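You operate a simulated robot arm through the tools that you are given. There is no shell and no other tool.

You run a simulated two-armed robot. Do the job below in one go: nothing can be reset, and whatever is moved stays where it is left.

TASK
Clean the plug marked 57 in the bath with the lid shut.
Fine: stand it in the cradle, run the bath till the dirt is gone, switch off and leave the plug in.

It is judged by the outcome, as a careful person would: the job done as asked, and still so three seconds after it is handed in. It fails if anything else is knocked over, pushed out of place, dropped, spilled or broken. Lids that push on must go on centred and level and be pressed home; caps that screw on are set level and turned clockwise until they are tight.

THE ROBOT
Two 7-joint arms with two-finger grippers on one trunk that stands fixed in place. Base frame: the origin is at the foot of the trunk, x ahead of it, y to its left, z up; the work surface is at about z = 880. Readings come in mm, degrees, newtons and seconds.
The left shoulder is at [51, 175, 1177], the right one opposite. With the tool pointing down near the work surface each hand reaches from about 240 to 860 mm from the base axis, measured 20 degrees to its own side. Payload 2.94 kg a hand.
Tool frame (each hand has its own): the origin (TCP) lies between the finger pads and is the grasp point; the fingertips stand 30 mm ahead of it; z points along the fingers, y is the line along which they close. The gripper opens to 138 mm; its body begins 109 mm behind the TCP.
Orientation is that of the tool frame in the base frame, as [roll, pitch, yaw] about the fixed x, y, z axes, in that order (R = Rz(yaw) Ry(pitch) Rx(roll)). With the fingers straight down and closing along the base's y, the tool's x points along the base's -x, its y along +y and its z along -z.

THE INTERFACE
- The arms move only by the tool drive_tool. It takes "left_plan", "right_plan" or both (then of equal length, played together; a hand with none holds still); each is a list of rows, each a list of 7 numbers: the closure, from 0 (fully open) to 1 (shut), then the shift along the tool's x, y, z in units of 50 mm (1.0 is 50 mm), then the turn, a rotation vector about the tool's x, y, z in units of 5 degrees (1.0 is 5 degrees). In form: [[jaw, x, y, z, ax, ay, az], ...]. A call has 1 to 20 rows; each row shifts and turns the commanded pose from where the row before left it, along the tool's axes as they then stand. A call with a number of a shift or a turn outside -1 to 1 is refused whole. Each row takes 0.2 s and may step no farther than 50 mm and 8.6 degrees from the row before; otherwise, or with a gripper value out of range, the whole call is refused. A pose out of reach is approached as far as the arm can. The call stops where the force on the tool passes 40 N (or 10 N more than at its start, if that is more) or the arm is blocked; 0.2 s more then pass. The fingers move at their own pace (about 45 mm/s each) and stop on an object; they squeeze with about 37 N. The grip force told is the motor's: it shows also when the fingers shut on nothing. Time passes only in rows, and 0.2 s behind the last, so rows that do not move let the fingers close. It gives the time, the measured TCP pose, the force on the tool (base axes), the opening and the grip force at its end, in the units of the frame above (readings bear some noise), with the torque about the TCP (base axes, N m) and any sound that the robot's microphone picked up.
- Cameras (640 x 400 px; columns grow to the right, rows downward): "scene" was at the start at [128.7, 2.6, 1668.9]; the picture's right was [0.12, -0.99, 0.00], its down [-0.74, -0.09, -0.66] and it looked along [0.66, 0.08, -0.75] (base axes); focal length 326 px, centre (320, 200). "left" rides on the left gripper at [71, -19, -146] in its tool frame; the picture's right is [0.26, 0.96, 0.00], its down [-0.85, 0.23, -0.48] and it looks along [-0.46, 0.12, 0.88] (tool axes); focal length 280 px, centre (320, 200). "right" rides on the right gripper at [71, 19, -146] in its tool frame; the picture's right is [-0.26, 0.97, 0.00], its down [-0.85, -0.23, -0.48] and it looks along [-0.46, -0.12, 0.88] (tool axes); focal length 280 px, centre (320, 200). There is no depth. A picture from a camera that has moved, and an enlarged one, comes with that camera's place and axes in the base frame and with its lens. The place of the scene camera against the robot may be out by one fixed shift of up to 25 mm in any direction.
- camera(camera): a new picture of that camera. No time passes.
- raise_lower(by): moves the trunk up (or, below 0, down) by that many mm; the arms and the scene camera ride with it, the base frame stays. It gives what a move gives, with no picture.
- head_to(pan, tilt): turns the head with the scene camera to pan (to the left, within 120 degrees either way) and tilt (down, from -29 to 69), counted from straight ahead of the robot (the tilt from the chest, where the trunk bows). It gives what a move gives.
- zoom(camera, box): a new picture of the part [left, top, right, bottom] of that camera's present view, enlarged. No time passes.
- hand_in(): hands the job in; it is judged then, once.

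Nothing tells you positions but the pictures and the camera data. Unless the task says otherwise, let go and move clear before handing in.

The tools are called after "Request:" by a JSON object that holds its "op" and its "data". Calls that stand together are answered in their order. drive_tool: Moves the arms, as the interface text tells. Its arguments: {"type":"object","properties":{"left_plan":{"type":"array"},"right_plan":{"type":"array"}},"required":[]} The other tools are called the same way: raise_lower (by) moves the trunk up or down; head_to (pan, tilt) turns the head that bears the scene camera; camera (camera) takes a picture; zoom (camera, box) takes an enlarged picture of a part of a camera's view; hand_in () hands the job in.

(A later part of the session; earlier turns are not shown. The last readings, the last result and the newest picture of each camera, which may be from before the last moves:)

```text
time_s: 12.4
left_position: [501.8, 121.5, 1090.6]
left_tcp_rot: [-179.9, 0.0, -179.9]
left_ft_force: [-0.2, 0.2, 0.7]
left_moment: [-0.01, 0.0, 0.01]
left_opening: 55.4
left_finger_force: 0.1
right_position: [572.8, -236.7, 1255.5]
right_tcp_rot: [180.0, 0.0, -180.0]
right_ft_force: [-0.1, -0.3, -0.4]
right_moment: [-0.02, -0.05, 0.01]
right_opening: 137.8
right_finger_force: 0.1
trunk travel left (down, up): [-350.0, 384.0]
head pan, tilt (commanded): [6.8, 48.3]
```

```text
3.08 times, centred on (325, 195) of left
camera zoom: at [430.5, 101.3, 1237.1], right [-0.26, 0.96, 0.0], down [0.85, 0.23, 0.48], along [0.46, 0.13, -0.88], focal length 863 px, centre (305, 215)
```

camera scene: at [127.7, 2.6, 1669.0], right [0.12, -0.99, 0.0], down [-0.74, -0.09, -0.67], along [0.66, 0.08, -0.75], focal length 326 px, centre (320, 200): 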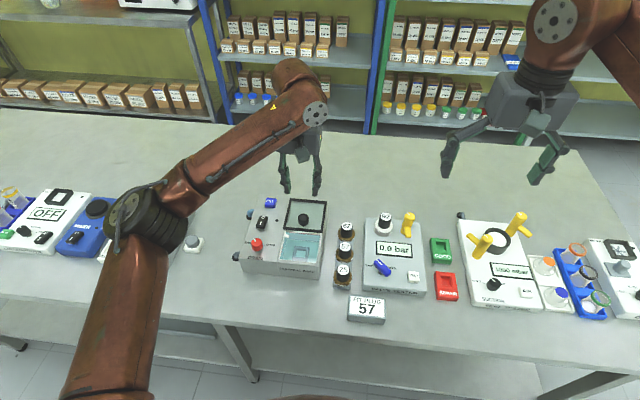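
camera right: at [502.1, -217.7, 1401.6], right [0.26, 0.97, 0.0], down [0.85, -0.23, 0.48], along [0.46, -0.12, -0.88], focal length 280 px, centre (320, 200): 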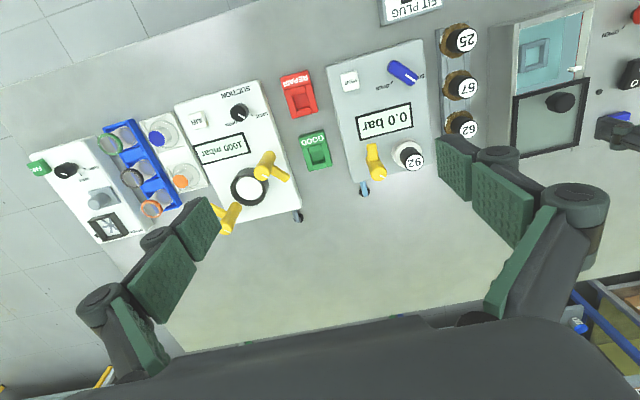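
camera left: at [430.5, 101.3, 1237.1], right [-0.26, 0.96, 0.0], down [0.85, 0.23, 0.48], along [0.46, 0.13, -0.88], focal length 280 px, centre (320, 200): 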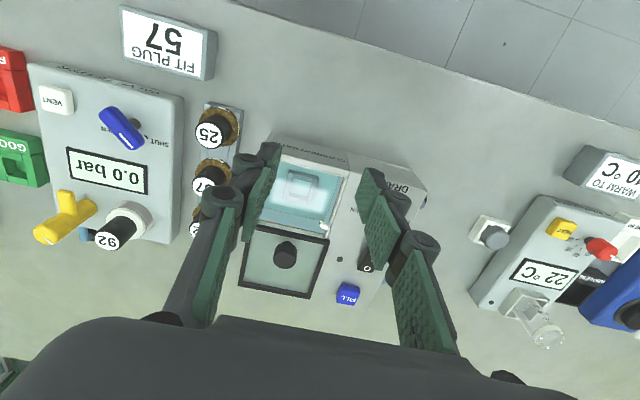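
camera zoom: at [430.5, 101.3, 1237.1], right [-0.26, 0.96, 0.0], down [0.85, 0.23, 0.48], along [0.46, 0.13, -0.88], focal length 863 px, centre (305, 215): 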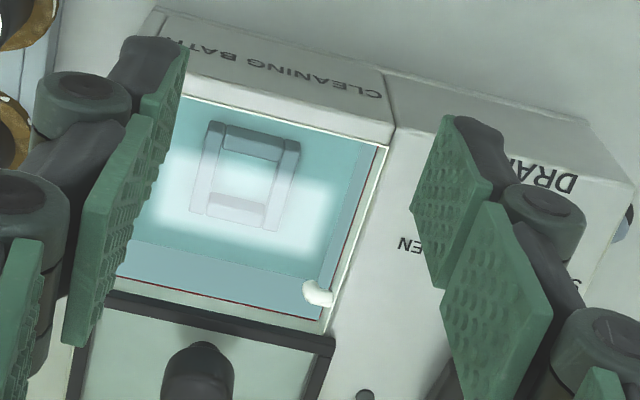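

The reflection lies over the cradle, which confirms a water surface above it; with the tint ending at the red line, the bath is full and the drain points at SHUT. I'll move above plug 57 and turn the gripper 45° so the fingers clear the neighbouring parts.

Request:
{"op": "drive_tool", "data": {"left_plan": [[0.6, -0.5875, -0.6025, 0.1, 0, 0, 0], [0.6, -0.5875, -0.6025, 0.1, 0, 0, 0], [0.6, -0.5875, -0.6025, 0.1, 0, 0, 0], [0.6, -0.5875, -0.6025, 0.1, 0, 0, 0], [0.6, 0, 0, 0, 0, 0, 1], [0.6, 0, 0, 0, 0, 0, 1], [0.6, 0, 0, 0, 0, 0, 1], [0.6, 0, 0, 0, 0, 0, 1], [0.6, 0, 0, 0, 0, 0, 1], [0.6, 0, 0, 0, 0, 0, 1], [0.6, 0, 0, 0, 0, 0, 1], [0.6, 0, 0, 0, 0, 0, 1], [0.6, 0, 0, 0, 0, 0, 1], [0.6, 0, 0, 0, 0, 0, 0]]}}

Request:
{"op": "camera", "data": {"camera": "left"}}

Request:
{"op": "zoom", "data": {"camera": "left", "box": [230, 110, 410, 250]}}

Request:
{"op": "zoom", "data": {"camera": "right", "box": [400, 10, 600, 160]}}

Request:
{"op": "camera", "data": {"camera": "scene"}}

```text
time_s: 15.4
left_position: [619.9, -0.3, 1071.5]
left_tcp_rot: [180.0, -0.1, 135.0]
left_ft_force: [-0.1, 0.3, -0.3]
left_moment: [0.01, 0.01, -0.02]
left_opening: 55.4
left_finger_force: 0.0
right_position: [572.9, -237.0, 1254.2]
right_tcp_rot: [179.9, 0.0, 180.0]
right_ft_force: [-0.1, 0.7, 0.0]
right_moment: [-0.04, -0.03, -0.03]
right_opening: 138.0
right_finger_force: 0.0
trunk travel left (down, up): [-350.0, 384.0]
head pan, tilt (commanded): [6.8, 48.3]
```

```text
taken
camera left: at [556.0, 35.9, 1216.5], right [0.5, 0.87, 0.0], down [0.76, -0.44, 0.47], along [0.41, -0.24, -0.88], focal length 280 px, centre (320, 200)
```

left: 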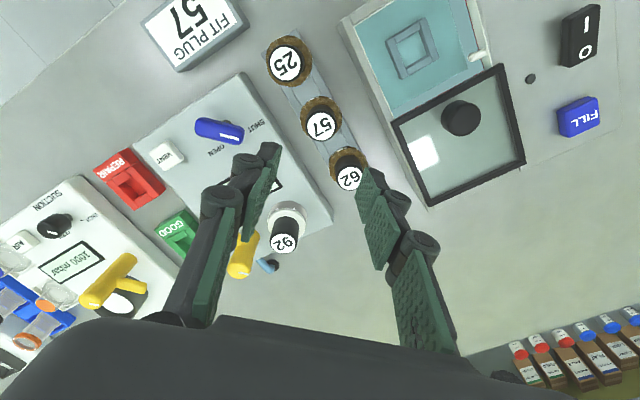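

```text
2.86 times, centred on (320, 180) of left
camera zoom: at [556.0, 35.9, 1216.5], right [0.5, 0.87, 0.0], down [0.76, -0.44, 0.47], along [0.41, -0.24, -0.88], focal length 801 px, centre (320, 257)
```

zoom: 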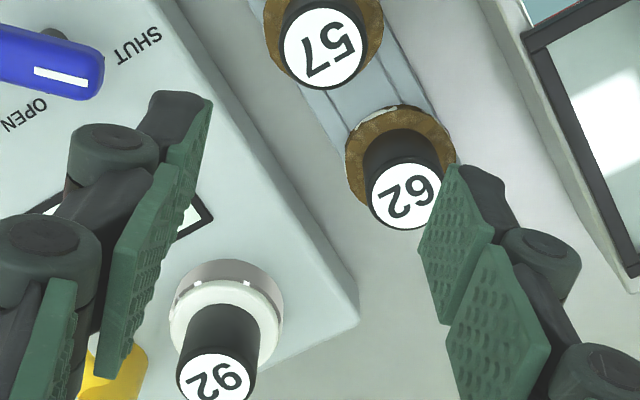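

```text
2.67 times, centred on (500, 85) of right
camera zoom: at [503.1, -218.1, 1401.1], right [0.26, 0.97, 0.0], down [0.85, -0.23, 0.47], along [0.46, -0.12, -0.88], focal length 748 px, centre (-160, 507)
```

zoom: 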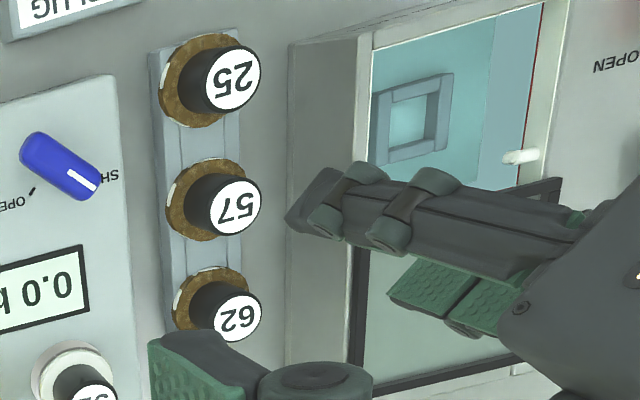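

```text
taken
camera scene: at [128.8, 1.9, 1668.9], right [0.12, -0.99, 0.0], down [-0.74, -0.09, -0.66], along [0.66, 0.08, -0.75], focal length 326 px, centre (320, 200)
```

scene: 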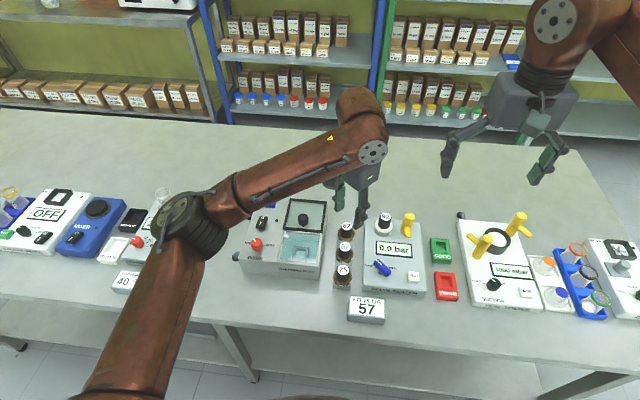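

Alignment over plug 57 is good (label at about (619, 0)). I'll descend partway and check.

Request:
{"op": "drive_tool", "data": {"left_plan": [[0.65, 0, 0, 0.6, 0, 0, 0], [0.65, 0, 0, 0.6, 0, 0, 0], [0.65, 0, 0, 0.6, 0, 0, 0], [0.65, 0, 0, 0.4, 0, 0, 0], [0.65, 0, 0, 0, 0, 0, 0]]}}

Request:
{"op": "zoom", "data": {"camera": "left", "box": [220, 100, 420, 260]}}

Request:
{"op": "zoom", "data": {"camera": "right", "box": [400, 10, 560, 150]}}

Request:
{"op": "zoom", "data": {"camera": "scene", "box": [310, 190, 390, 290]}}

```text
time_s: 16.6
left_position: [617.9, -0.4, 959.5]
left_tcp_rot: [-180.0, 0.0, 135.1]
left_ft_force: [1.1, 0.1, -1.1]
left_moment: [-0.01, -0.01, -0.03]
left_opening: 48.2
left_finger_force: 0.0
right_position: [573.3, -236.6, 1254.9]
right_tcp_rot: [179.9, 0.0, -179.9]
right_ft_force: [0.4, -1.5, -0.6]
right_moment: [0.0, -0.03, -0.04]
right_opening: 138.1
right_finger_force: 0.0
trunk travel left (down, up): [-350.0, 384.0]
head pan, tilt (commanded): [6.8, 48.3]
```

```text
2.50 times, centred on (320, 180) of left
camera zoom: at [555.2, 36.1, 1105.7], right [0.5, 0.87, 0.0], down [0.76, -0.44, 0.48], along [0.41, -0.24, -0.88], focal length 701 px, centre (320, 250)
```

zoom: 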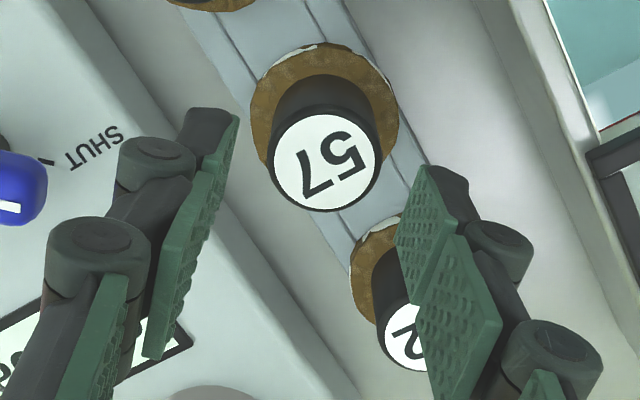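

```text
2.86 times, centred on (480, 80) of right
camera zoom: at [502.9, -218.0, 1401.2], right [0.26, 0.97, 0.0], down [0.85, -0.23, 0.48], along [0.46, -0.12, -0.88], focal length 801 px, centre (-137, 543)
```

zoom: 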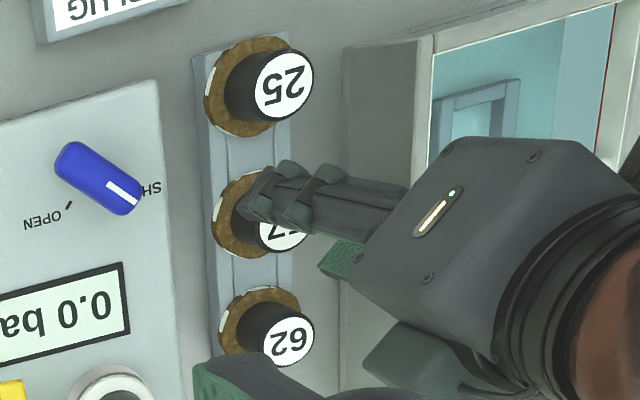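

```text
4.00 times, centred on (350, 240) of scene
camera zoom: at [128.6, 2.0, 1668.9], right [0.12, -0.99, 0.0], down [-0.74, -0.09, -0.67], along [0.66, 0.08, -0.75], focal length 1306 px, centre (200, 40)
```

zoom: 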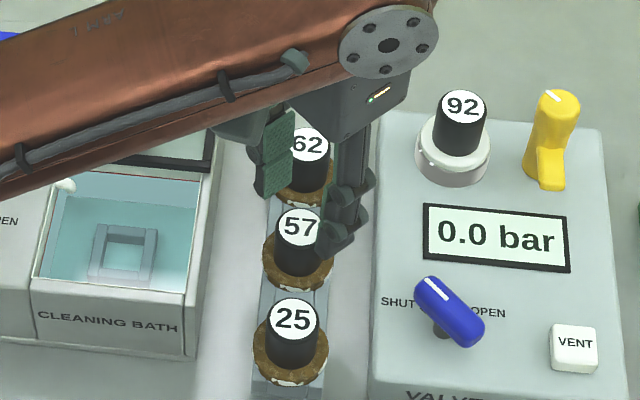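

The plug sits between the fingers with about 1.5 mm offset. I'll correct that and lower until the tips are just above the flange, then close.

Request:
{"op": "drive_tool", "data": {"left_plan": [[0.65, 0, 0.03, 0.25, 0, 0, 0], [0.65, 0, 0, 0.25, 0, 0, 0], [0.65, 0, 0, 0.2, 0, 0, 0], [0.65, 0, 0, 0, 0, 0, 0]]}}

Request:
{"op": "zoom", "data": {"camera": "left", "box": [220, 100, 420, 260]}}

Request:
{"op": "zoom", "data": {"camera": "scene", "box": [320, 210, 380, 290]}}

```text
time_s: 17.6
left_position: [619.3, 2.4, 924.6]
left_tcp_rot: [-180.0, 0.0, 135.1]
left_ft_force: [0.6, 0.3, -0.2]
left_moment: [0.02, 0.03, 0.02]
left_opening: 48.4
left_finger_force: 0.1
right_position: [572.9, -236.7, 1254.9]
right_tcp_rot: [179.9, 0.0, -180.0]
right_ft_force: [-0.6, -0.6, 1.0]
right_moment: [0.0, 0.0, 0.0]
right_opening: 138.3
right_finger_force: 0.1
trunk travel left (down, up): [-350.0, 384.0]
head pan, tilt (commanded): [6.8, 48.3]
```

```text
2.50 times, centred on (320, 180) of left
camera zoom: at [556.7, 37.0, 1071.0], right [0.5, 0.87, 0.0], down [0.76, -0.44, 0.48], along [0.41, -0.24, -0.88], focal length 701 px, centre (320, 250)
```

zoom: 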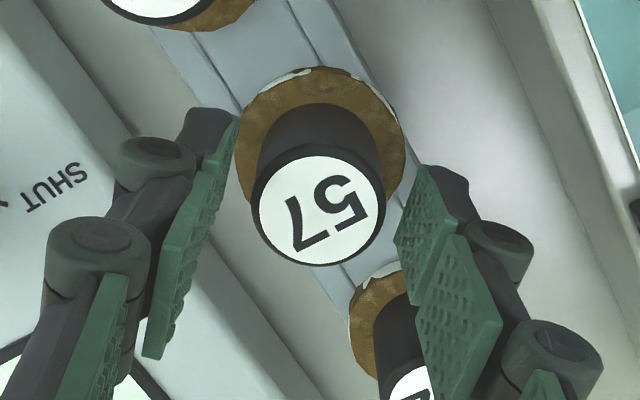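

```text
5.00 times, centred on (350, 250) of scene
camera zoom: at [128.6, 1.9, 1668.9], right [0.12, -0.99, 0.0], down [-0.74, -0.09, -0.67], along [0.66, 0.08, -0.75], focal length 1633 px, centre (170, -50)
```

zoom: 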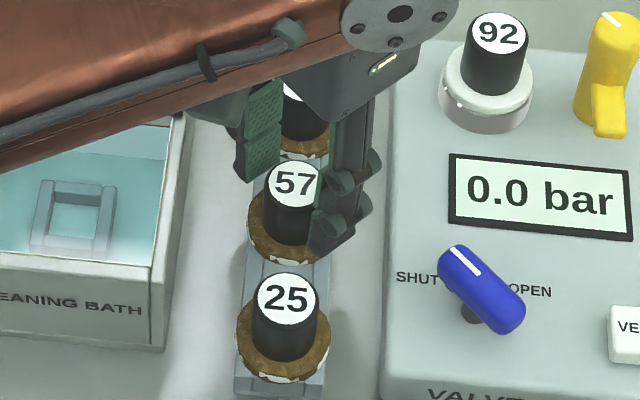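

The handle is centred between the fingers with the tips just above the flange. Closing now.

Request:
{"op": "drive_tool", "data": {"left_plan": [[0.75, 0, 0, 0.03, 0, 0, 0], [1, 0, 0, 0, 0, 0, 0], [1, 0, 0, 0, 0, 0, 0], [1, 0, 0, 0, 0, 0, 0], [1, 0, 0, 0, 0, 0, 0]]}}

Request:
{"op": "zoom", "data": {"camera": "left", "box": [220, 100, 420, 260]}}

Request:
{"op": "zoom", "data": {"camera": "scene", "box": [320, 210, 380, 290]}}

```text
time_s: 18.8
left_position: [619.5, 0.2, 924.5]
left_tcp_rot: [180.0, 0.1, 135.0]
left_ft_force: [0.5, -0.3, 0.0]
left_moment: [0.02, 0.0, 0.01]
left_opening: 32.4
left_finger_force: 36.8
right_position: [573.1, -236.7, 1255.4]
right_tcp_rot: [180.0, 0.0, -180.0]
right_ft_force: [-0.4, 0.5, -0.5]
right_moment: [-0.04, 0.02, -0.02]
right_opening: 138.1
right_finger_force: 0.1
trunk travel left (down, up): [-350.0, 384.0]
head pan, tilt (commanded): [6.8, 48.3]
```

```text
2.50 times, centred on (320, 180) of left
camera zoom: at [556.7, 37.0, 1069.6], right [0.5, 0.87, 0.0], down [0.76, -0.44, 0.48], along [0.41, -0.24, -0.88], focal length 701 px, centre (320, 250)
```

zoom: 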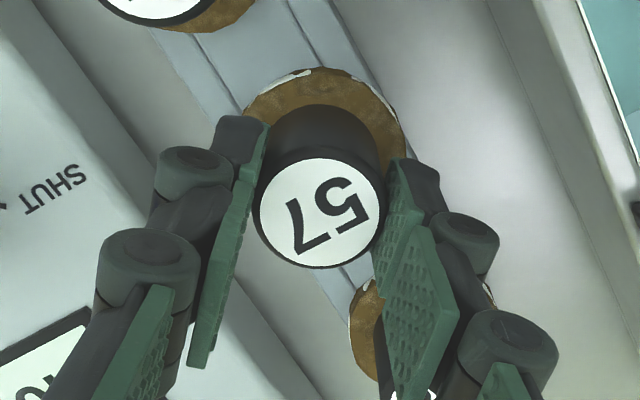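

```text
5.00 times, centred on (350, 250) of scene
camera zoom: at [128.8, 2.0, 1668.9], right [0.12, -0.99, 0.0], down [-0.74, -0.09, -0.66], along [0.66, 0.08, -0.75], focal length 1633 px, centre (170, -50)
```

zoom: 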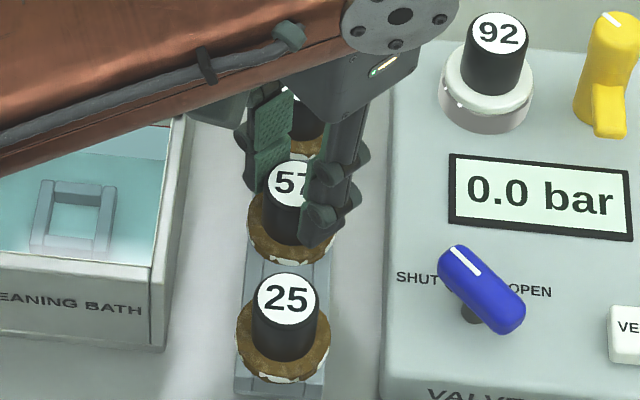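

Plug 57 is gripped (32.4 mm). I'll lift it straight up, slowly at first.

Request:
{"op": "drive_tool", "data": {"left_plan": [[1, 0, 0, -0.1, 0, 0, 0], [1, 0, 0, -0.1, 0, 0, 0], [1, 0, 0, -0.2, 0, 0, 0], [1, 0, 0, -0.3, 0, 0, 0], [1, 0, 0, -0.6, 0, 0, 0], [1, 0, 0, -0.6, 0, 0, 0], [1, 0, 0, -0.4, 0, 0, 0], [1, 0, 0, 0, 0, 0, 0]]}}

Request:
{"op": "camera", "data": {"camera": "scene"}}

Request:
{"op": "zoom", "data": {"camera": "scene", "box": [300, 170, 400, 290]}}

Request:
{"op": "camera", "data": {"camera": "right"}}

Request:
{"op": "camera", "data": {"camera": "left"}}

```text
time_s: 20.6
left_position: [620.7, 1.6, 1038.6]
left_tcp_rot: [-180.0, -0.1, 135.0]
left_ft_force: [-1.1, 0.2, 0.1]
left_moment: [-0.01, 0.03, -0.03]
left_opening: 32.2
left_finger_force: 37.4
right_position: [574.1, -237.2, 1255.2]
right_tcp_rot: [179.9, -0.1, -180.0]
right_ft_force: [-0.5, 0.6, 0.2]
right_moment: [0.01, 0.03, -0.01]
right_opening: 138.2
right_finger_force: 0.1
trunk travel left (down, up): [-350.0, 384.0]
head pan, tilt (commanded): [6.8, 48.3]
```

```text
taken
camera scene: at [129.1, 2.0, 1668.8], right [0.12, -0.99, 0.0], down [-0.74, -0.09, -0.66], along [0.66, 0.08, -0.75], focal length 326 px, centre (320, 200)
```

scene: 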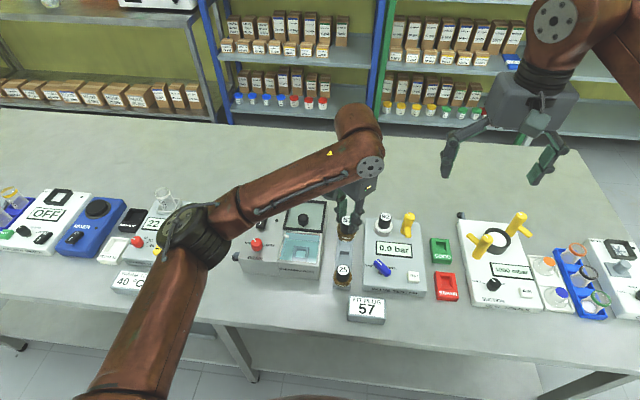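

```text
3.33 times, centred on (350, 230) of scene
camera zoom: at [129.1, 2.0, 1668.8], right [0.12, -0.99, 0.0], down [-0.74, -0.09, -0.66], along [0.66, 0.08, -0.75], focal length 1088 px, centre (220, 100)
```

zoom: 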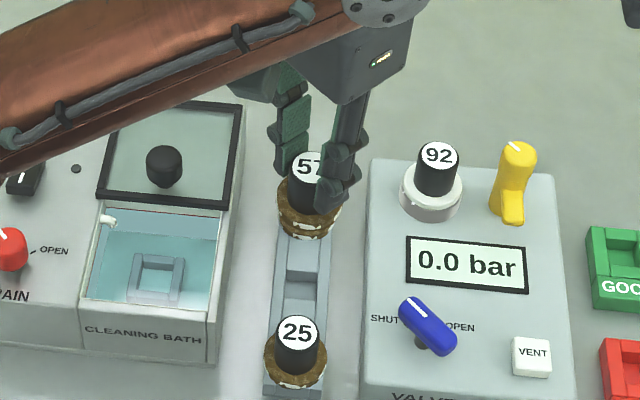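

```text
taken
camera right: at [503.4, -218.0, 1400.9], right [0.26, 0.97, 0.0], down [0.85, -0.23, 0.47], along [0.46, -0.12, -0.88], focal length 280 px, centre (320, 200)
```

right: 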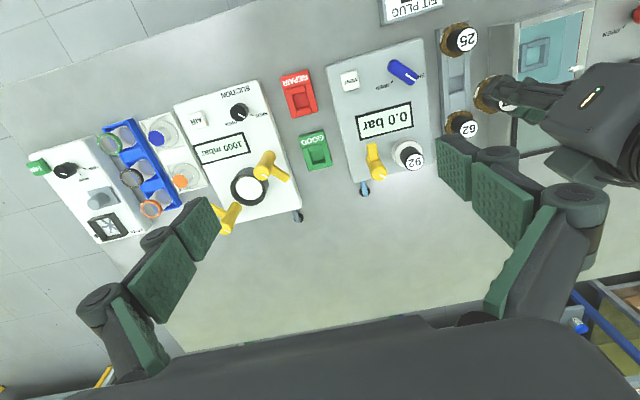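

```text
taken
camera left: at [557.0, 37.2, 1184.6], right [0.5, 0.87, 0.0], down [0.76, -0.44, 0.47], along [0.41, -0.24, -0.88], focal length 280 px, centre (320, 200)
```

left: 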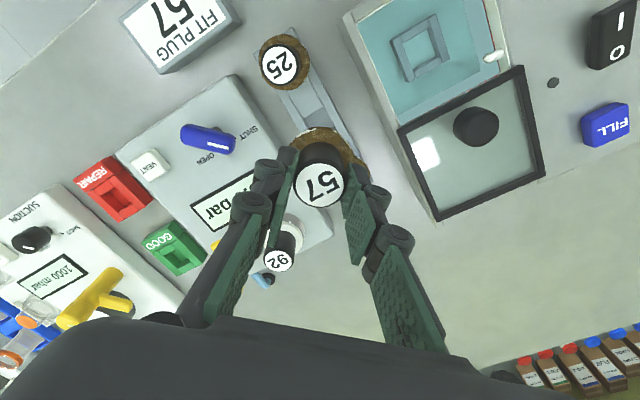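

The plug is lifted cleanly. I'll look at its underside shape and the rack pocket it came from.

Request:
{"op": "zoom", "data": {"camera": "scene", "box": [325, 205, 365, 265]}}

Request:
{"op": "zoom", "data": {"camera": "right", "box": [420, 40, 540, 140]}}

Request:
{"op": "zoom", "data": {"camera": "left", "box": [360, 0, 520, 130]}}

```text
6.67 times, centred on (345, 235) of scene
camera zoom: at [129.1, 2.0, 1668.8], right [0.12, -0.99, 0.0], down [-0.74, -0.09, -0.66], along [0.66, 0.08, -0.75], focal length 2177 px, centre (153, -33)
```

zoom: 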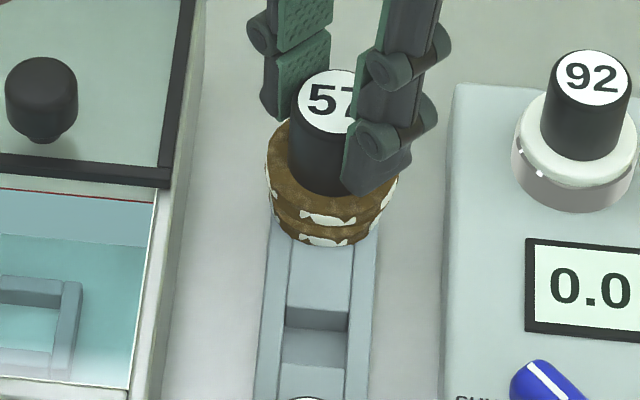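

```text
4.00 times, centred on (480, 90) of right
camera zoom: at [503.4, -218.0, 1400.9], right [0.26, 0.97, 0.0], down [0.85, -0.23, 0.47], along [0.46, -0.12, -0.88], focal length 1122 px, centre (-320, 640)
```

zoom: 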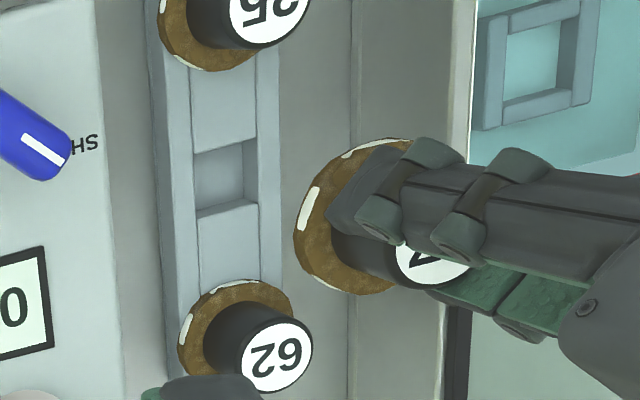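

```text
3.08 times, centred on (440, 65) of left
camera zoom: at [557.0, 37.2, 1184.6], right [0.5, 0.87, 0.0], down [0.76, -0.44, 0.47], along [0.41, -0.24, -0.88], focal length 863 px, centre (-49, 615)
```

zoom: 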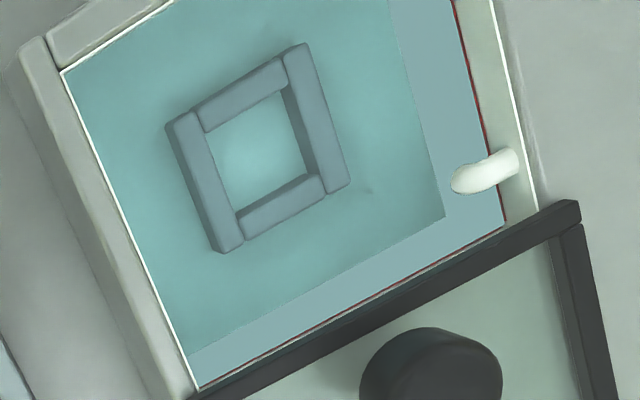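

The plug has a wide dirty flange with a lower step, and there is probably a stem that fits the 28 mm square cradle opening. I'll move to a spot where the left camera sees the cradle well, so I can measure its centre accurately.

Request:
{"op": "drive_tool", "data": {"left_plan": [[1, 0.48, -0.295, -0.1, 0, 0, 0], [1, 0.48, -0.295, -0.1, 0, 0, 0], [1, 0.48, -0.295, 0, 0, 0, 0], [1, 0.48, -0.295, 0, 0, 0, 0], [1, 0, 0, 0, 0, 0, 0]]}}

Request:
{"op": "camera", "data": {"camera": "left"}}

Request:
{"op": "zoom", "data": {"camera": "left", "box": [380, 90, 520, 210]}}

Request:
{"op": "zoom", "data": {"camera": "scene", "box": [290, 180, 370, 280]}}

```text
time_s: 21.8
left_position: [510.0, 26.4, 1048.8]
left_tcp_rot: [180.0, -0.1, 135.1]
left_ft_force: [0.0, 0.4, 0.0]
left_moment: [0.02, 0.01, -0.01]
left_opening: 32.1
left_finger_force: 36.5
right_position: [573.9, -237.3, 1253.8]
right_tcp_rot: [179.9, -0.1, 180.0]
right_ft_force: [-0.2, -0.5, -0.4]
right_moment: [-0.01, -0.02, 0.01]
right_opening: 138.2
right_finger_force: 0.1
trunk travel left (down, up): [-350.0, 384.0]
head pan, tilt (commanded): [6.8, 48.3]
```

```text
taken
camera left: at [447.6, 63.3, 1194.9], right [0.5, 0.87, 0.0], down [0.76, -0.44, 0.47], along [0.41, -0.24, -0.88], focal length 280 px, centre (320, 200)
```

left: 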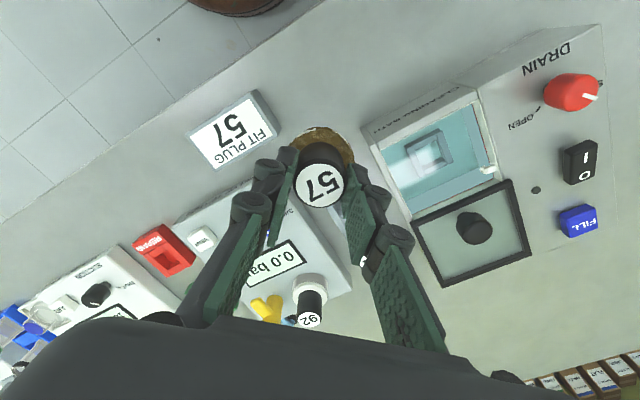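

```text
3.33 times, centred on (450, 150) of left
camera zoom: at [447.6, 63.3, 1194.9], right [0.5, 0.87, 0.0], down [0.76, -0.44, 0.47], along [0.41, -0.24, -0.88], focal length 935 px, centre (-113, 367)
```

zoom: 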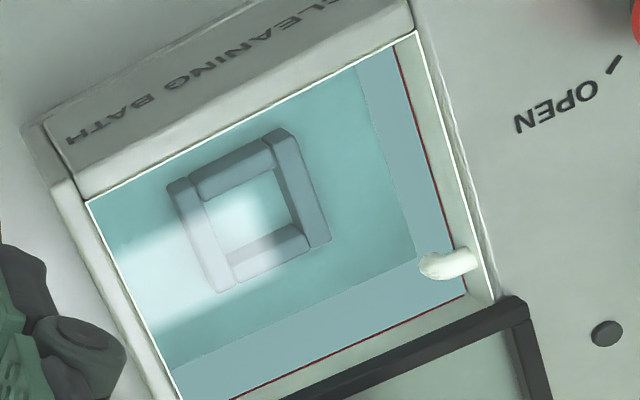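

```text
4.00 times, centred on (330, 230) of scene
camera zoom: at [129.4, 1.6, 1668.8], right [0.12, -0.99, 0.0], down [-0.74, -0.09, -0.66], along [0.66, 0.08, -0.75], focal length 1306 px, centre (280, 80)
```

zoom: 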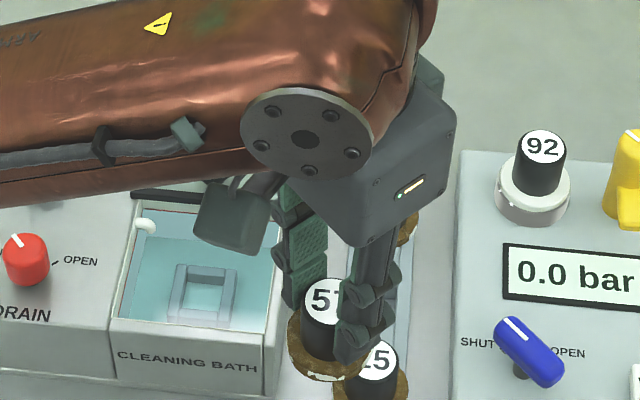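

Request:
{"op": "zoom", "data": {"camera": "left", "box": [398, 122, 462, 182]}}

Request:
{"op": "zoom", "data": {"camera": "scene", "box": [325, 240, 365, 290]}}

Request:
{"op": "zoom", "data": {"camera": "right", "box": [440, 0, 600, 140]}}

```text
6.67 times, centred on (430, 152) of left
camera zoom: at [447.6, 63.3, 1194.9], right [0.5, 0.87, 0.0], down [0.76, -0.44, 0.47], along [0.41, -0.24, -0.88], focal length 1869 px, centre (-413, 520)
```

zoom: 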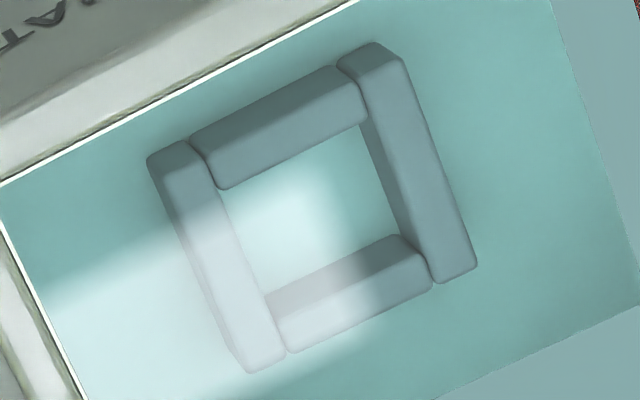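

```text
8.00 times, centred on (345, 265) of scene
camera zoom: at [129.4, 1.6, 1668.8], right [0.12, -0.99, 0.0], down [-0.74, -0.09, -0.66], along [0.66, 0.08, -0.75], focal length 2612 px, centre (120, -320)
```

zoom: 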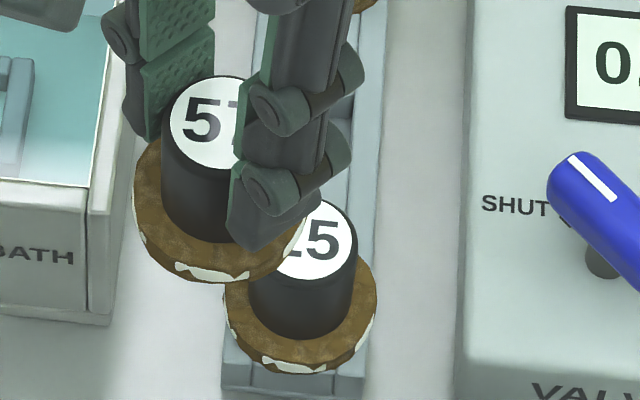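

```text
2.86 times, centred on (520, 70) of right
camera zoom: at [503.6, -218.4, 1400.8], right [0.26, 0.97, 0.0], down [0.85, -0.23, 0.47], along [0.46, -0.12, -0.88], focal length 801 px, centre (-251, 571)
```

zoom: 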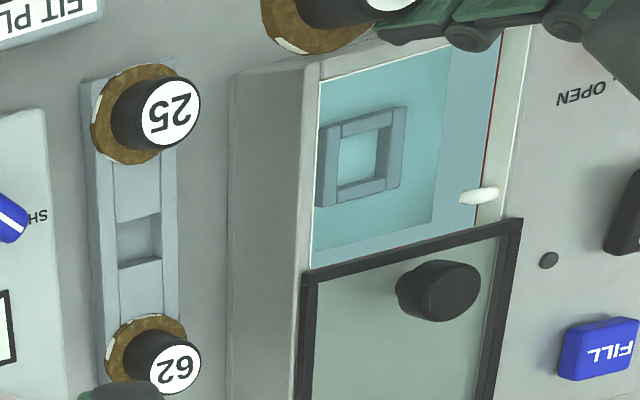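

Request:
{"op": "zoom", "data": {"camera": "right", "box": [540, 25, 600, 85]}}

Request:
{"op": "zoom", "data": {"camera": "scene", "box": [280, 228, 316, 264]}}

```text
6.67 times, centred on (570, 55) of right
camera zoom: at [503.6, -218.4, 1400.8], right [0.26, 0.97, 0.0], down [0.85, -0.23, 0.47], along [0.46, -0.12, -0.88], focal length 1869 px, centre (-1347, 1167)
```

zoom: 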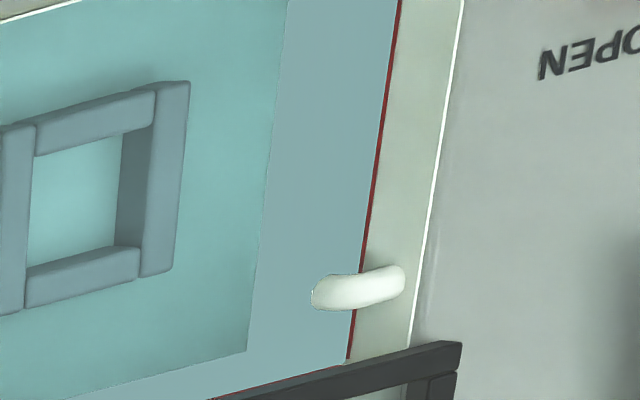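

```text
11.11 times, centred on (298, 246) of scene
camera zoom: at [129.4, 1.6, 1668.8], right [0.12, -0.99, 0.0], down [-0.74, -0.09, -0.66], along [0.66, 0.08, -0.75], focal length 3628 px, centre (564, -311)
```

zoom: 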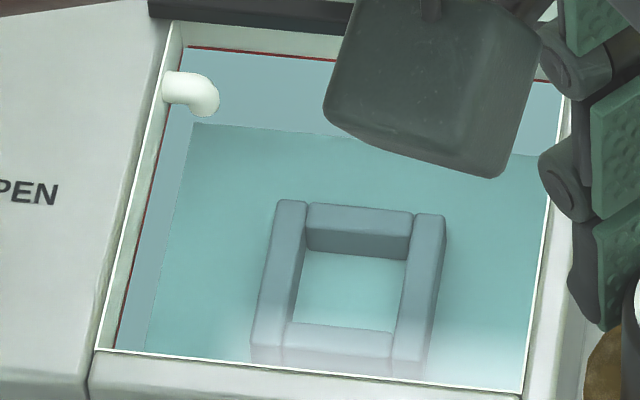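

The cradle centre works out to about (605.5, 119.8), with its top at z≈885. Before inserting, I'll tilt the plug towards the scene camera to see its underside and know what must fit into the cradle.

Request:
{"op": "drive_tool", "data": {"left_plan": [[1, 0, 0, -0.5, 0, 0, 0], [1, 0, 0, -0.5, 0, 0, 0], [1, 0, 0, 0, 0.707, 0.707, 0], [1, 0, 0, 0, 0.707, 0.707, 0], [1, 0, 0, 0, 0.707, 0.707, 0], [1, 0, 0, 0, 0.707, 0.707, 0], [1, 0, 0, 0, 0.707, 0.707, 0], [1, 0, 0, 0, 0.707, 0.707, 0], [1, 0, 0, 0, 0.707, 0.707, 0], [1, 0, 0, 0, 0.707, 0.707, 0], [1, 0, 0, 0, 0, 0, 0]]}}

Request:
{"op": "camera", "data": {"camera": "scene"}}

Request:
{"op": "zoom", "data": {"camera": "scene", "box": [300, 180, 400, 300]}}

```text
time_s: 24.2
left_position: [511.0, 27.0, 1099.2]
left_tcp_rot: [-149.2, -27.0, 127.5]
left_ft_force: [-0.2, 0.2, -0.6]
left_moment: [-0.03, -0.03, -0.01]
left_opening: 32.3
left_finger_force: 37.1
right_position: [573.4, -235.7, 1255.5]
right_tcp_rot: [179.9, 0.1, 180.0]
right_ft_force: [-0.2, 0.3, -0.6]
right_moment: [0.0, -0.04, -0.03]
right_opening: 138.3
right_finger_force: 0.0
trunk travel left (down, up): [-350.0, 384.0]
head pan, tilt (commanded): [6.8, 48.3]
```

```text
taken
camera scene: at [128.6, 2.4, 1668.9], right [0.12, -0.99, 0.0], down [-0.74, -0.09, -0.67], along [0.66, 0.08, -0.75], focal length 326 px, centre (320, 200)
```

scene: 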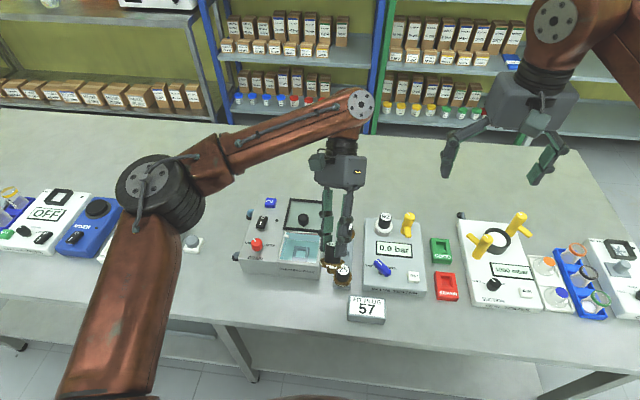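

```text
3.33 times, centred on (350, 240) of scene
camera zoom: at [128.6, 2.4, 1668.9], right [0.12, -0.99, 0.0], down [-0.74, -0.09, -0.67], along [0.66, 0.08, -0.75], focal length 1088 px, centre (220, 67)
```

zoom: 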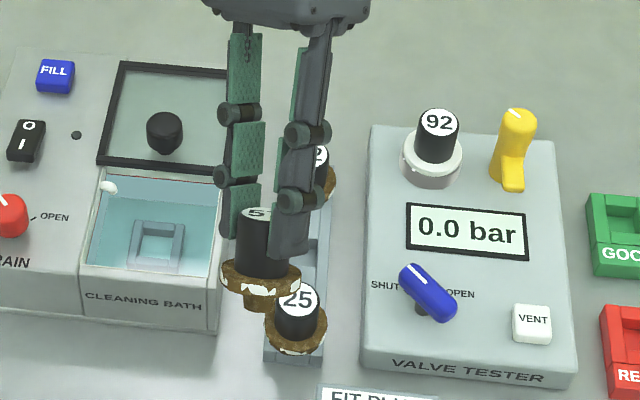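

Request:
{"op": "zoom", "data": {"camera": "scene", "box": [318, 228, 358, 278]}}

```text
8.00 times, centred on (338, 253) of scene
camera zoom: at [128.6, 2.4, 1668.9], right [0.12, -0.99, 0.0], down [-0.74, -0.09, -0.67], along [0.66, 0.08, -0.75], focal length 2612 px, centre (176, -224)
```

zoom: 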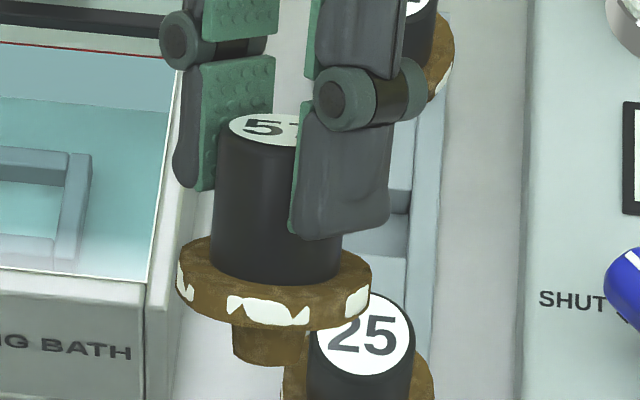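

Now it's clear: the stem is about 21 mm across and about 10 mm long, below a flange about 48 mm across, so the stem drops into the 28 mm square opening and the flange rests on the cradle. I'll turn the plug upright and move it over the cradle.

Request:
{"op": "drive_tool", "data": {"left_plan": [[1, 0, 0, 0, -0.707, -0.707, 0], [1, 0, 0, 0, -0.707, -0.707, 0], [1, 0, 0, 0, -0.707, -0.707, 0], [1, 0, 0, 0, -0.707, -0.707, 0], [1, 0, 0, 0, -0.707, -0.707, 0], [1, 0, 0, 0, -0.707, -0.707, 0], [1, 0, 0, 0, -0.707, -0.707, 0], [1, 0, 0, 0, -0.707, -0.707, 0], [1, -0.006, 0.66, 0.1, 0, 0, 0], [1, -0.006, 0.66, 0.1, 0, 0, 0], [1, -0.006, 0.66, 0.1, 0, 0, 0], [1, -0.006, 0.66, 0.1, 0, 0, 0], [1, 0, 0, 0.4, 0, 0, 0], [1, 0, 0, 0, 0, 0, 0]]}}

Request:
{"op": "camera", "data": {"camera": "left"}}

Request:
{"op": "zoom", "data": {"camera": "scene", "box": [260, 180, 350, 280]}}

Request:
{"op": "zoom", "data": {"camera": "right", "box": [480, 0, 640, 140]}}

```text
time_s: 27.2
left_position: [604.1, 119.8, 1058.3]
left_tcp_rot: [179.9, 0.0, 134.9]
left_ft_force: [1.3, -0.3, -0.3]
left_moment: [-0.02, 0.03, 0.02]
left_opening: 32.0
left_finger_force: 37.2
right_position: [574.1, -237.9, 1254.4]
right_tcp_rot: [180.0, -0.1, 179.9]
right_ft_force: [-0.4, -0.1, 0.1]
right_moment: [-0.02, 0.02, 0.0]
right_opening: 138.1
right_finger_force: 0.1
trunk travel left (down, up): [-350.0, 384.0]
head pan, tilt (commanded): [6.8, 48.3]
```

```text
taken
camera left: at [541.3, 156.8, 1204.7], right [0.5, 0.87, 0.0], down [0.76, -0.44, 0.48], along [0.41, -0.24, -0.88], focal length 280 px, centre (320, 200)
```

left: 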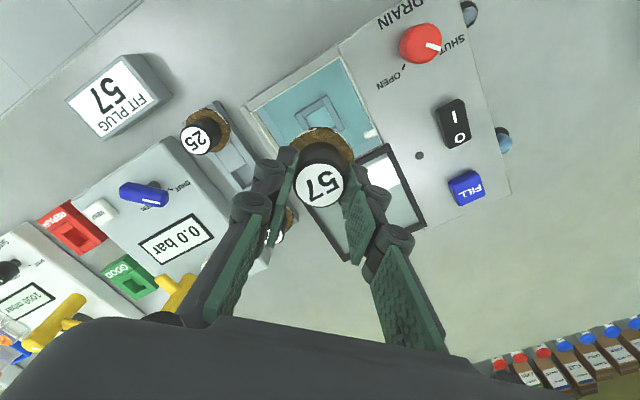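

```text
4.00 times, centred on (305, 230) of scene
camera zoom: at [128.6, 2.2, 1668.9], right [0.12, -0.99, 0.0], down [-0.74, -0.09, -0.67], along [0.66, 0.08, -0.75], focal length 1306 px, centre (380, 80)
```

zoom: 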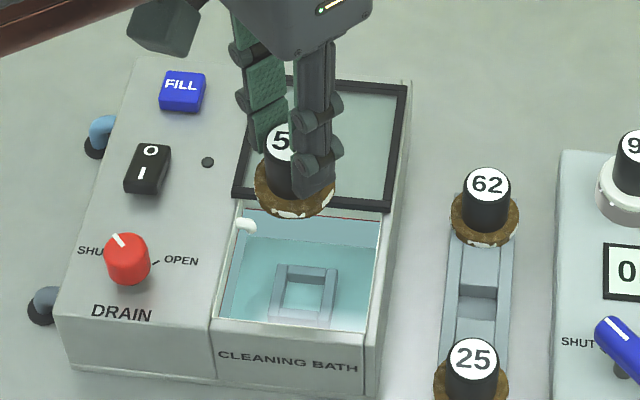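

```text
2.86 times, centred on (560, 70) of right
camera zoom: at [502.9, -217.8, 1401.2], right [0.26, 0.97, 0.0], down [0.85, -0.23, 0.48], along [0.46, -0.12, -0.88], focal length 801 px, centre (-366, 571)
```

zoom: 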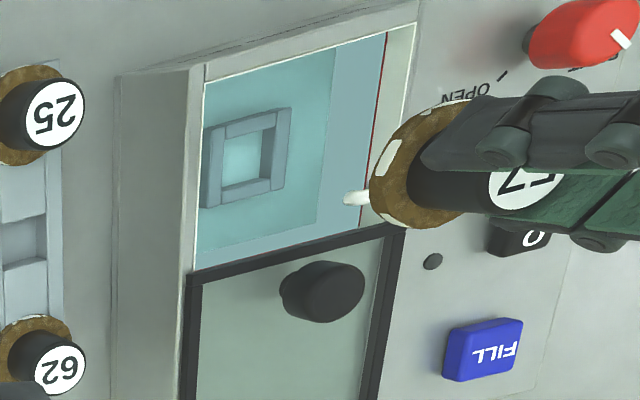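

Request:
{"op": "zoom", "data": {"camera": "left", "box": [270, 80, 370, 170]}}

```text
4.44 times, centred on (320, 125) of left
camera zoom: at [541.3, 156.8, 1204.7], right [0.5, 0.87, 0.0], down [0.76, -0.44, 0.48], along [0.41, -0.24, -0.88], focal length 1246 px, centre (320, 533)
```

zoom: 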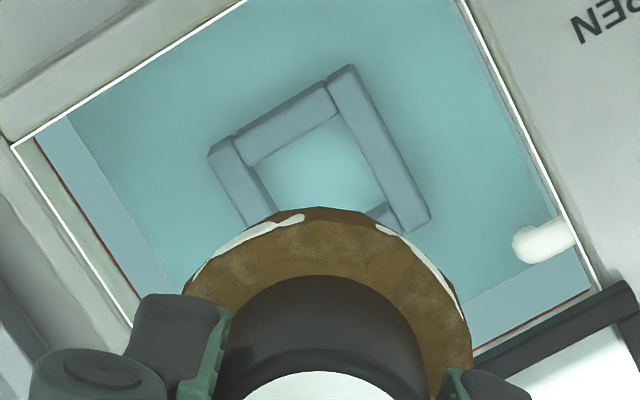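

Request:
{"op": "zoom", "data": {"camera": "left", "box": [270, 110, 370, 220]}}

Request:
{"op": "zoom", "data": {"camera": "right", "box": [590, 15, 640, 65]}}

Request:
{"op": "zoom", "data": {"camera": "scene", "box": [315, 205, 350, 240]}}

```text
3.64 times, centred on (320, 165) of left
camera zoom: at [541.3, 156.8, 1204.7], right [0.5, 0.87, 0.0], down [0.76, -0.44, 0.48], along [0.41, -0.24, -0.88], focal length 1020 px, centre (320, 327)
```

zoom: 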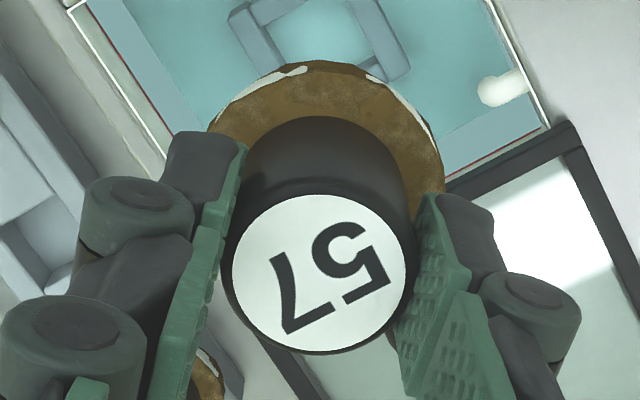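

```text
8.00 times, centred on (615, 40) of right
camera zoom: at [502.9, -217.8, 1401.2], right [0.26, 0.97, 0.0], down [0.85, -0.23, 0.48], along [0.46, -0.12, -0.88], focal length 2243 px, centre (-2040, 1480)
```

zoom: 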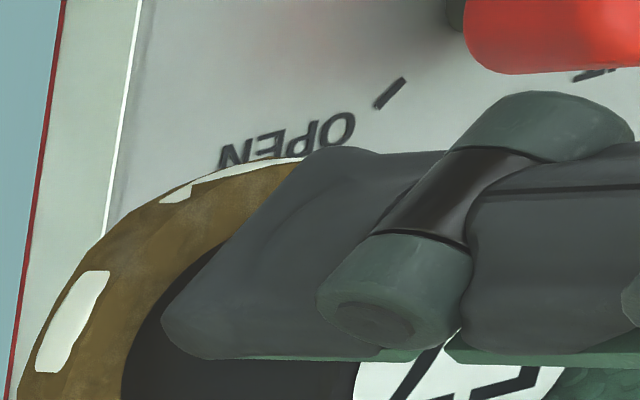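

```text
11.43 times, centred on (332, 222) of scene
camera zoom: at [128.6, 2.2, 1668.9], right [0.12, -0.99, 0.0], down [-0.74, -0.09, -0.67], along [0.66, 0.08, -0.75], focal length 3732 px, centre (177, -57)
```

zoom: 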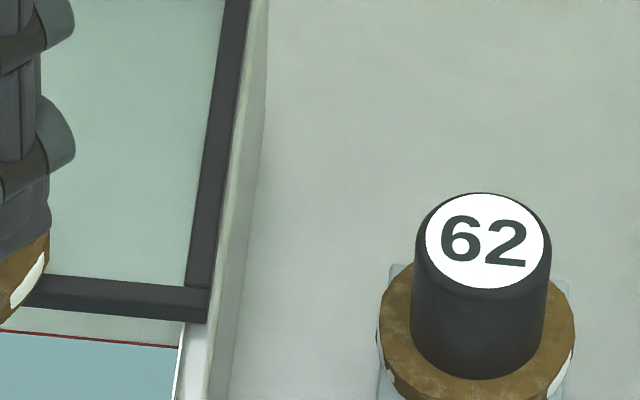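

The plug is above the cradle, aligned to within about 1.5 mm. I'll make a small correction and lower it gently until the stem is just above the cradle opening.

Request:
{"op": "drive_tool", "data": {"left_plan": [[1, -0.028, 0.006, 0.4, 0, 0, 0], [1, 0, 0, 0.4, 0, 0, 0], [1, 0, 0, 0.4, 0, 0, 0], [1, 0, 0, 0.3, 0, 0, 0], [1, 0, 0, 0.3, 0, 0, 0], [1, 0, 0, 0.2, 0, 0, 0], [1, 0, 0, 0.1, 0, 0, 0], [1, 0, 0, 0, 0, 0, 0]]}}

Request:
{"op": "zoom", "data": {"camera": "left", "box": [260, 80, 380, 220]}}

Request:
{"op": "zoom", "data": {"camera": "scene", "box": [270, 200, 340, 270]}}

Request:
{"op": "zoom", "data": {"camera": "right", "box": [520, 0, 640, 110]}}

```text
time_s: 29.0
left_position: [604.2, 118.2, 953.9]
left_tcp_rot: [-180.0, 0.0, 134.9]
left_ft_force: [0.1, -0.1, 0.4]
left_moment: [-0.02, 0.03, 0.0]
left_opening: 32.3
left_finger_force: 37.3
right_position: [572.8, -236.5, 1255.1]
right_tcp_rot: [180.0, 0.1, 180.0]
right_ft_force: [0.4, -0.2, 0.8]
right_moment: [-0.01, -0.01, 0.0]
right_opening: 138.0
right_finger_force: 0.0
trunk travel left (down, up): [-350.0, 384.0]
head pan, tilt (commanded): [6.8, 48.3]
```

```text
2.86 times, centred on (320, 150) of left
camera zoom: at [542.2, 155.4, 1099.9], right [0.5, 0.87, 0.0], down [0.76, -0.44, 0.48], along [0.41, -0.24, -0.88], focal length 801 px, centre (320, 343)
```

zoom: 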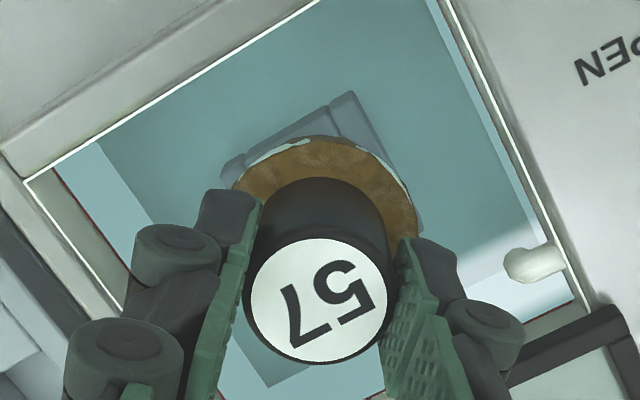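

```text
5.71 times, centred on (305, 235) of scene
camera zoom: at [128.7, 2.2, 1668.9], right [0.12, -0.99, 0.0], down [-0.74, -0.09, -0.66], along [0.66, 0.08, -0.75], focal length 1866 px, centre (406, 0)
```

zoom: 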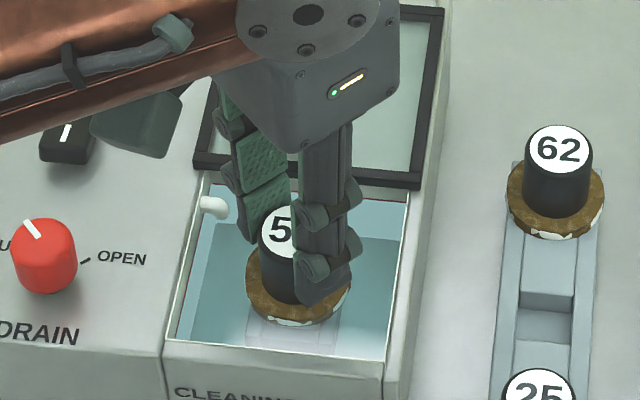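

```text
3.64 times, centred on (580, 55) of right
camera zoom: at [503.0, -217.9, 1401.2], right [0.26, 0.97, 0.0], down [0.85, -0.23, 0.48], along [0.46, -0.12, -0.88], focal length 1020 px, centre (-626, 727)
```

zoom: 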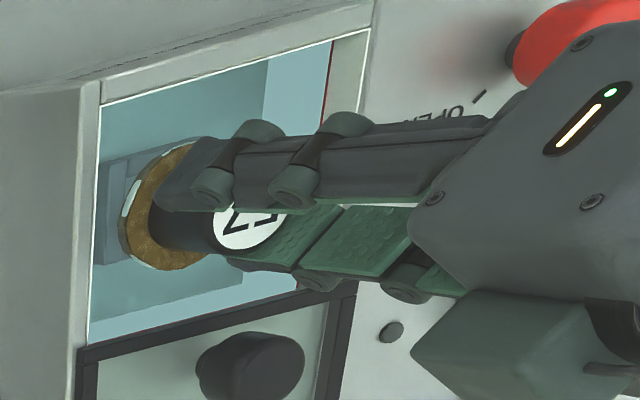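

Request:
{"op": "zoom", "data": {"camera": "left", "box": [290, 105, 370, 175]}}

Request:
{"op": "zoom", "data": {"camera": "scene", "box": [292, 235, 322, 265]}}

Request:
{"op": "zoom", "data": {"camera": "right", "box": [540, 30, 590, 80]}}

```text
5.71 times, centred on (330, 140) of left
camera zoom: at [542.2, 155.4, 1099.9], right [0.5, 0.87, 0.0], down [0.76, -0.44, 0.48], along [0.41, -0.24, -0.88], focal length 1602 px, centre (263, 543)
```

zoom: 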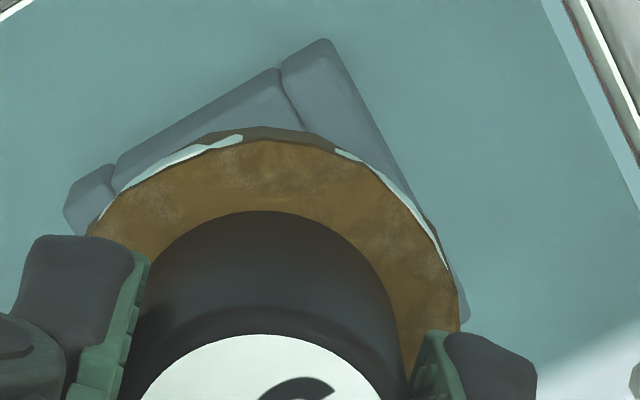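

```text
13.33 times, centred on (307, 250) of scene
camera zoom: at [128.7, 2.2, 1668.9], right [0.12, -0.99, 0.0], down [-0.74, -0.09, -0.66], along [0.66, 0.08, -0.75], focal length 4354 px, centre (493, -467)
```

zoom: 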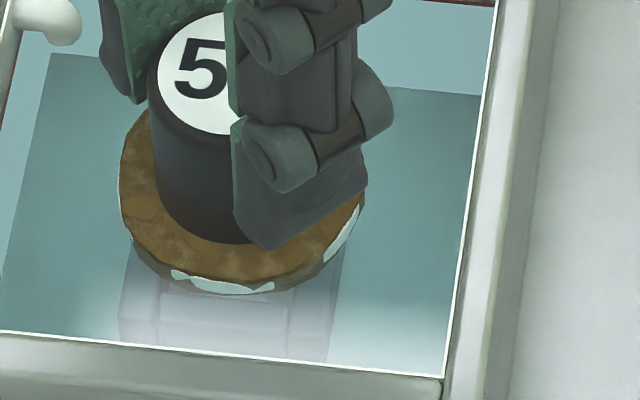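

```text
8.00 times, centred on (565, 55) of right
camera zoom: at [503.0, -217.9, 1401.2], right [0.26, 0.97, 0.0], down [0.85, -0.23, 0.48], along [0.46, -0.12, -0.88], focal length 2243 px, centre (-1640, 1360)
```

zoom: 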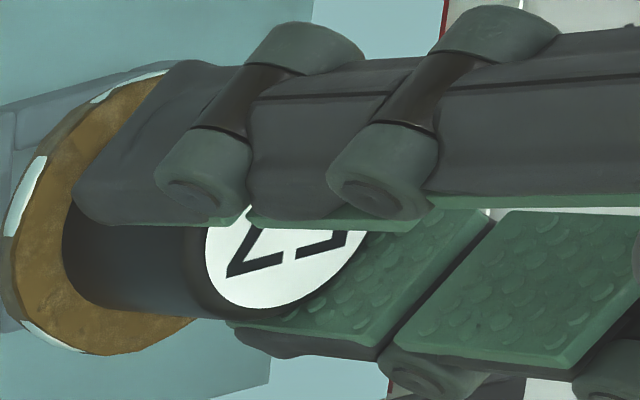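

Alignment is within about 1 mm. I'll nudge 1 mm towards +y and continue down in small steps, watching the force.

Request:
{"op": "drive_tool", "data": {"left_plan": [[1, 0.017, 0.011, 0.06, 0, 0, 0], [1, 0, 0, 0.06, 0, 0, 0], [1, 0, 0, 0.06, 0, 0, 0], [1, 0, 0, 0.06, 0, 0, 0], [1, 0, 0, 0.06, 0, 0, 0], [1, 0, 0, 0, 0, 0, 0]]}}

```text
time_s: 30.4
left_position: [603.8, 119.0, 938.3]
left_tcp_rot: [-180.0, 0.1, 135.0]
left_ft_force: [-0.1, 0.1, -0.3]
left_moment: [-0.03, 0.03, 0.01]
left_opening: 32.1
left_finger_force: 37.3
right_position: [574.0, -236.3, 1255.7]
right_tcp_rot: [179.9, 0.0, 180.0]
right_ft_force: [0.6, -0.2, -1.1]
right_moment: [-0.02, 0.0, 0.01]
right_opening: 137.9
right_finger_force: 0.1
trunk travel left (down, up): [-350.0, 384.0]
head pan, tilt (commanded): [6.8, 48.3]
```

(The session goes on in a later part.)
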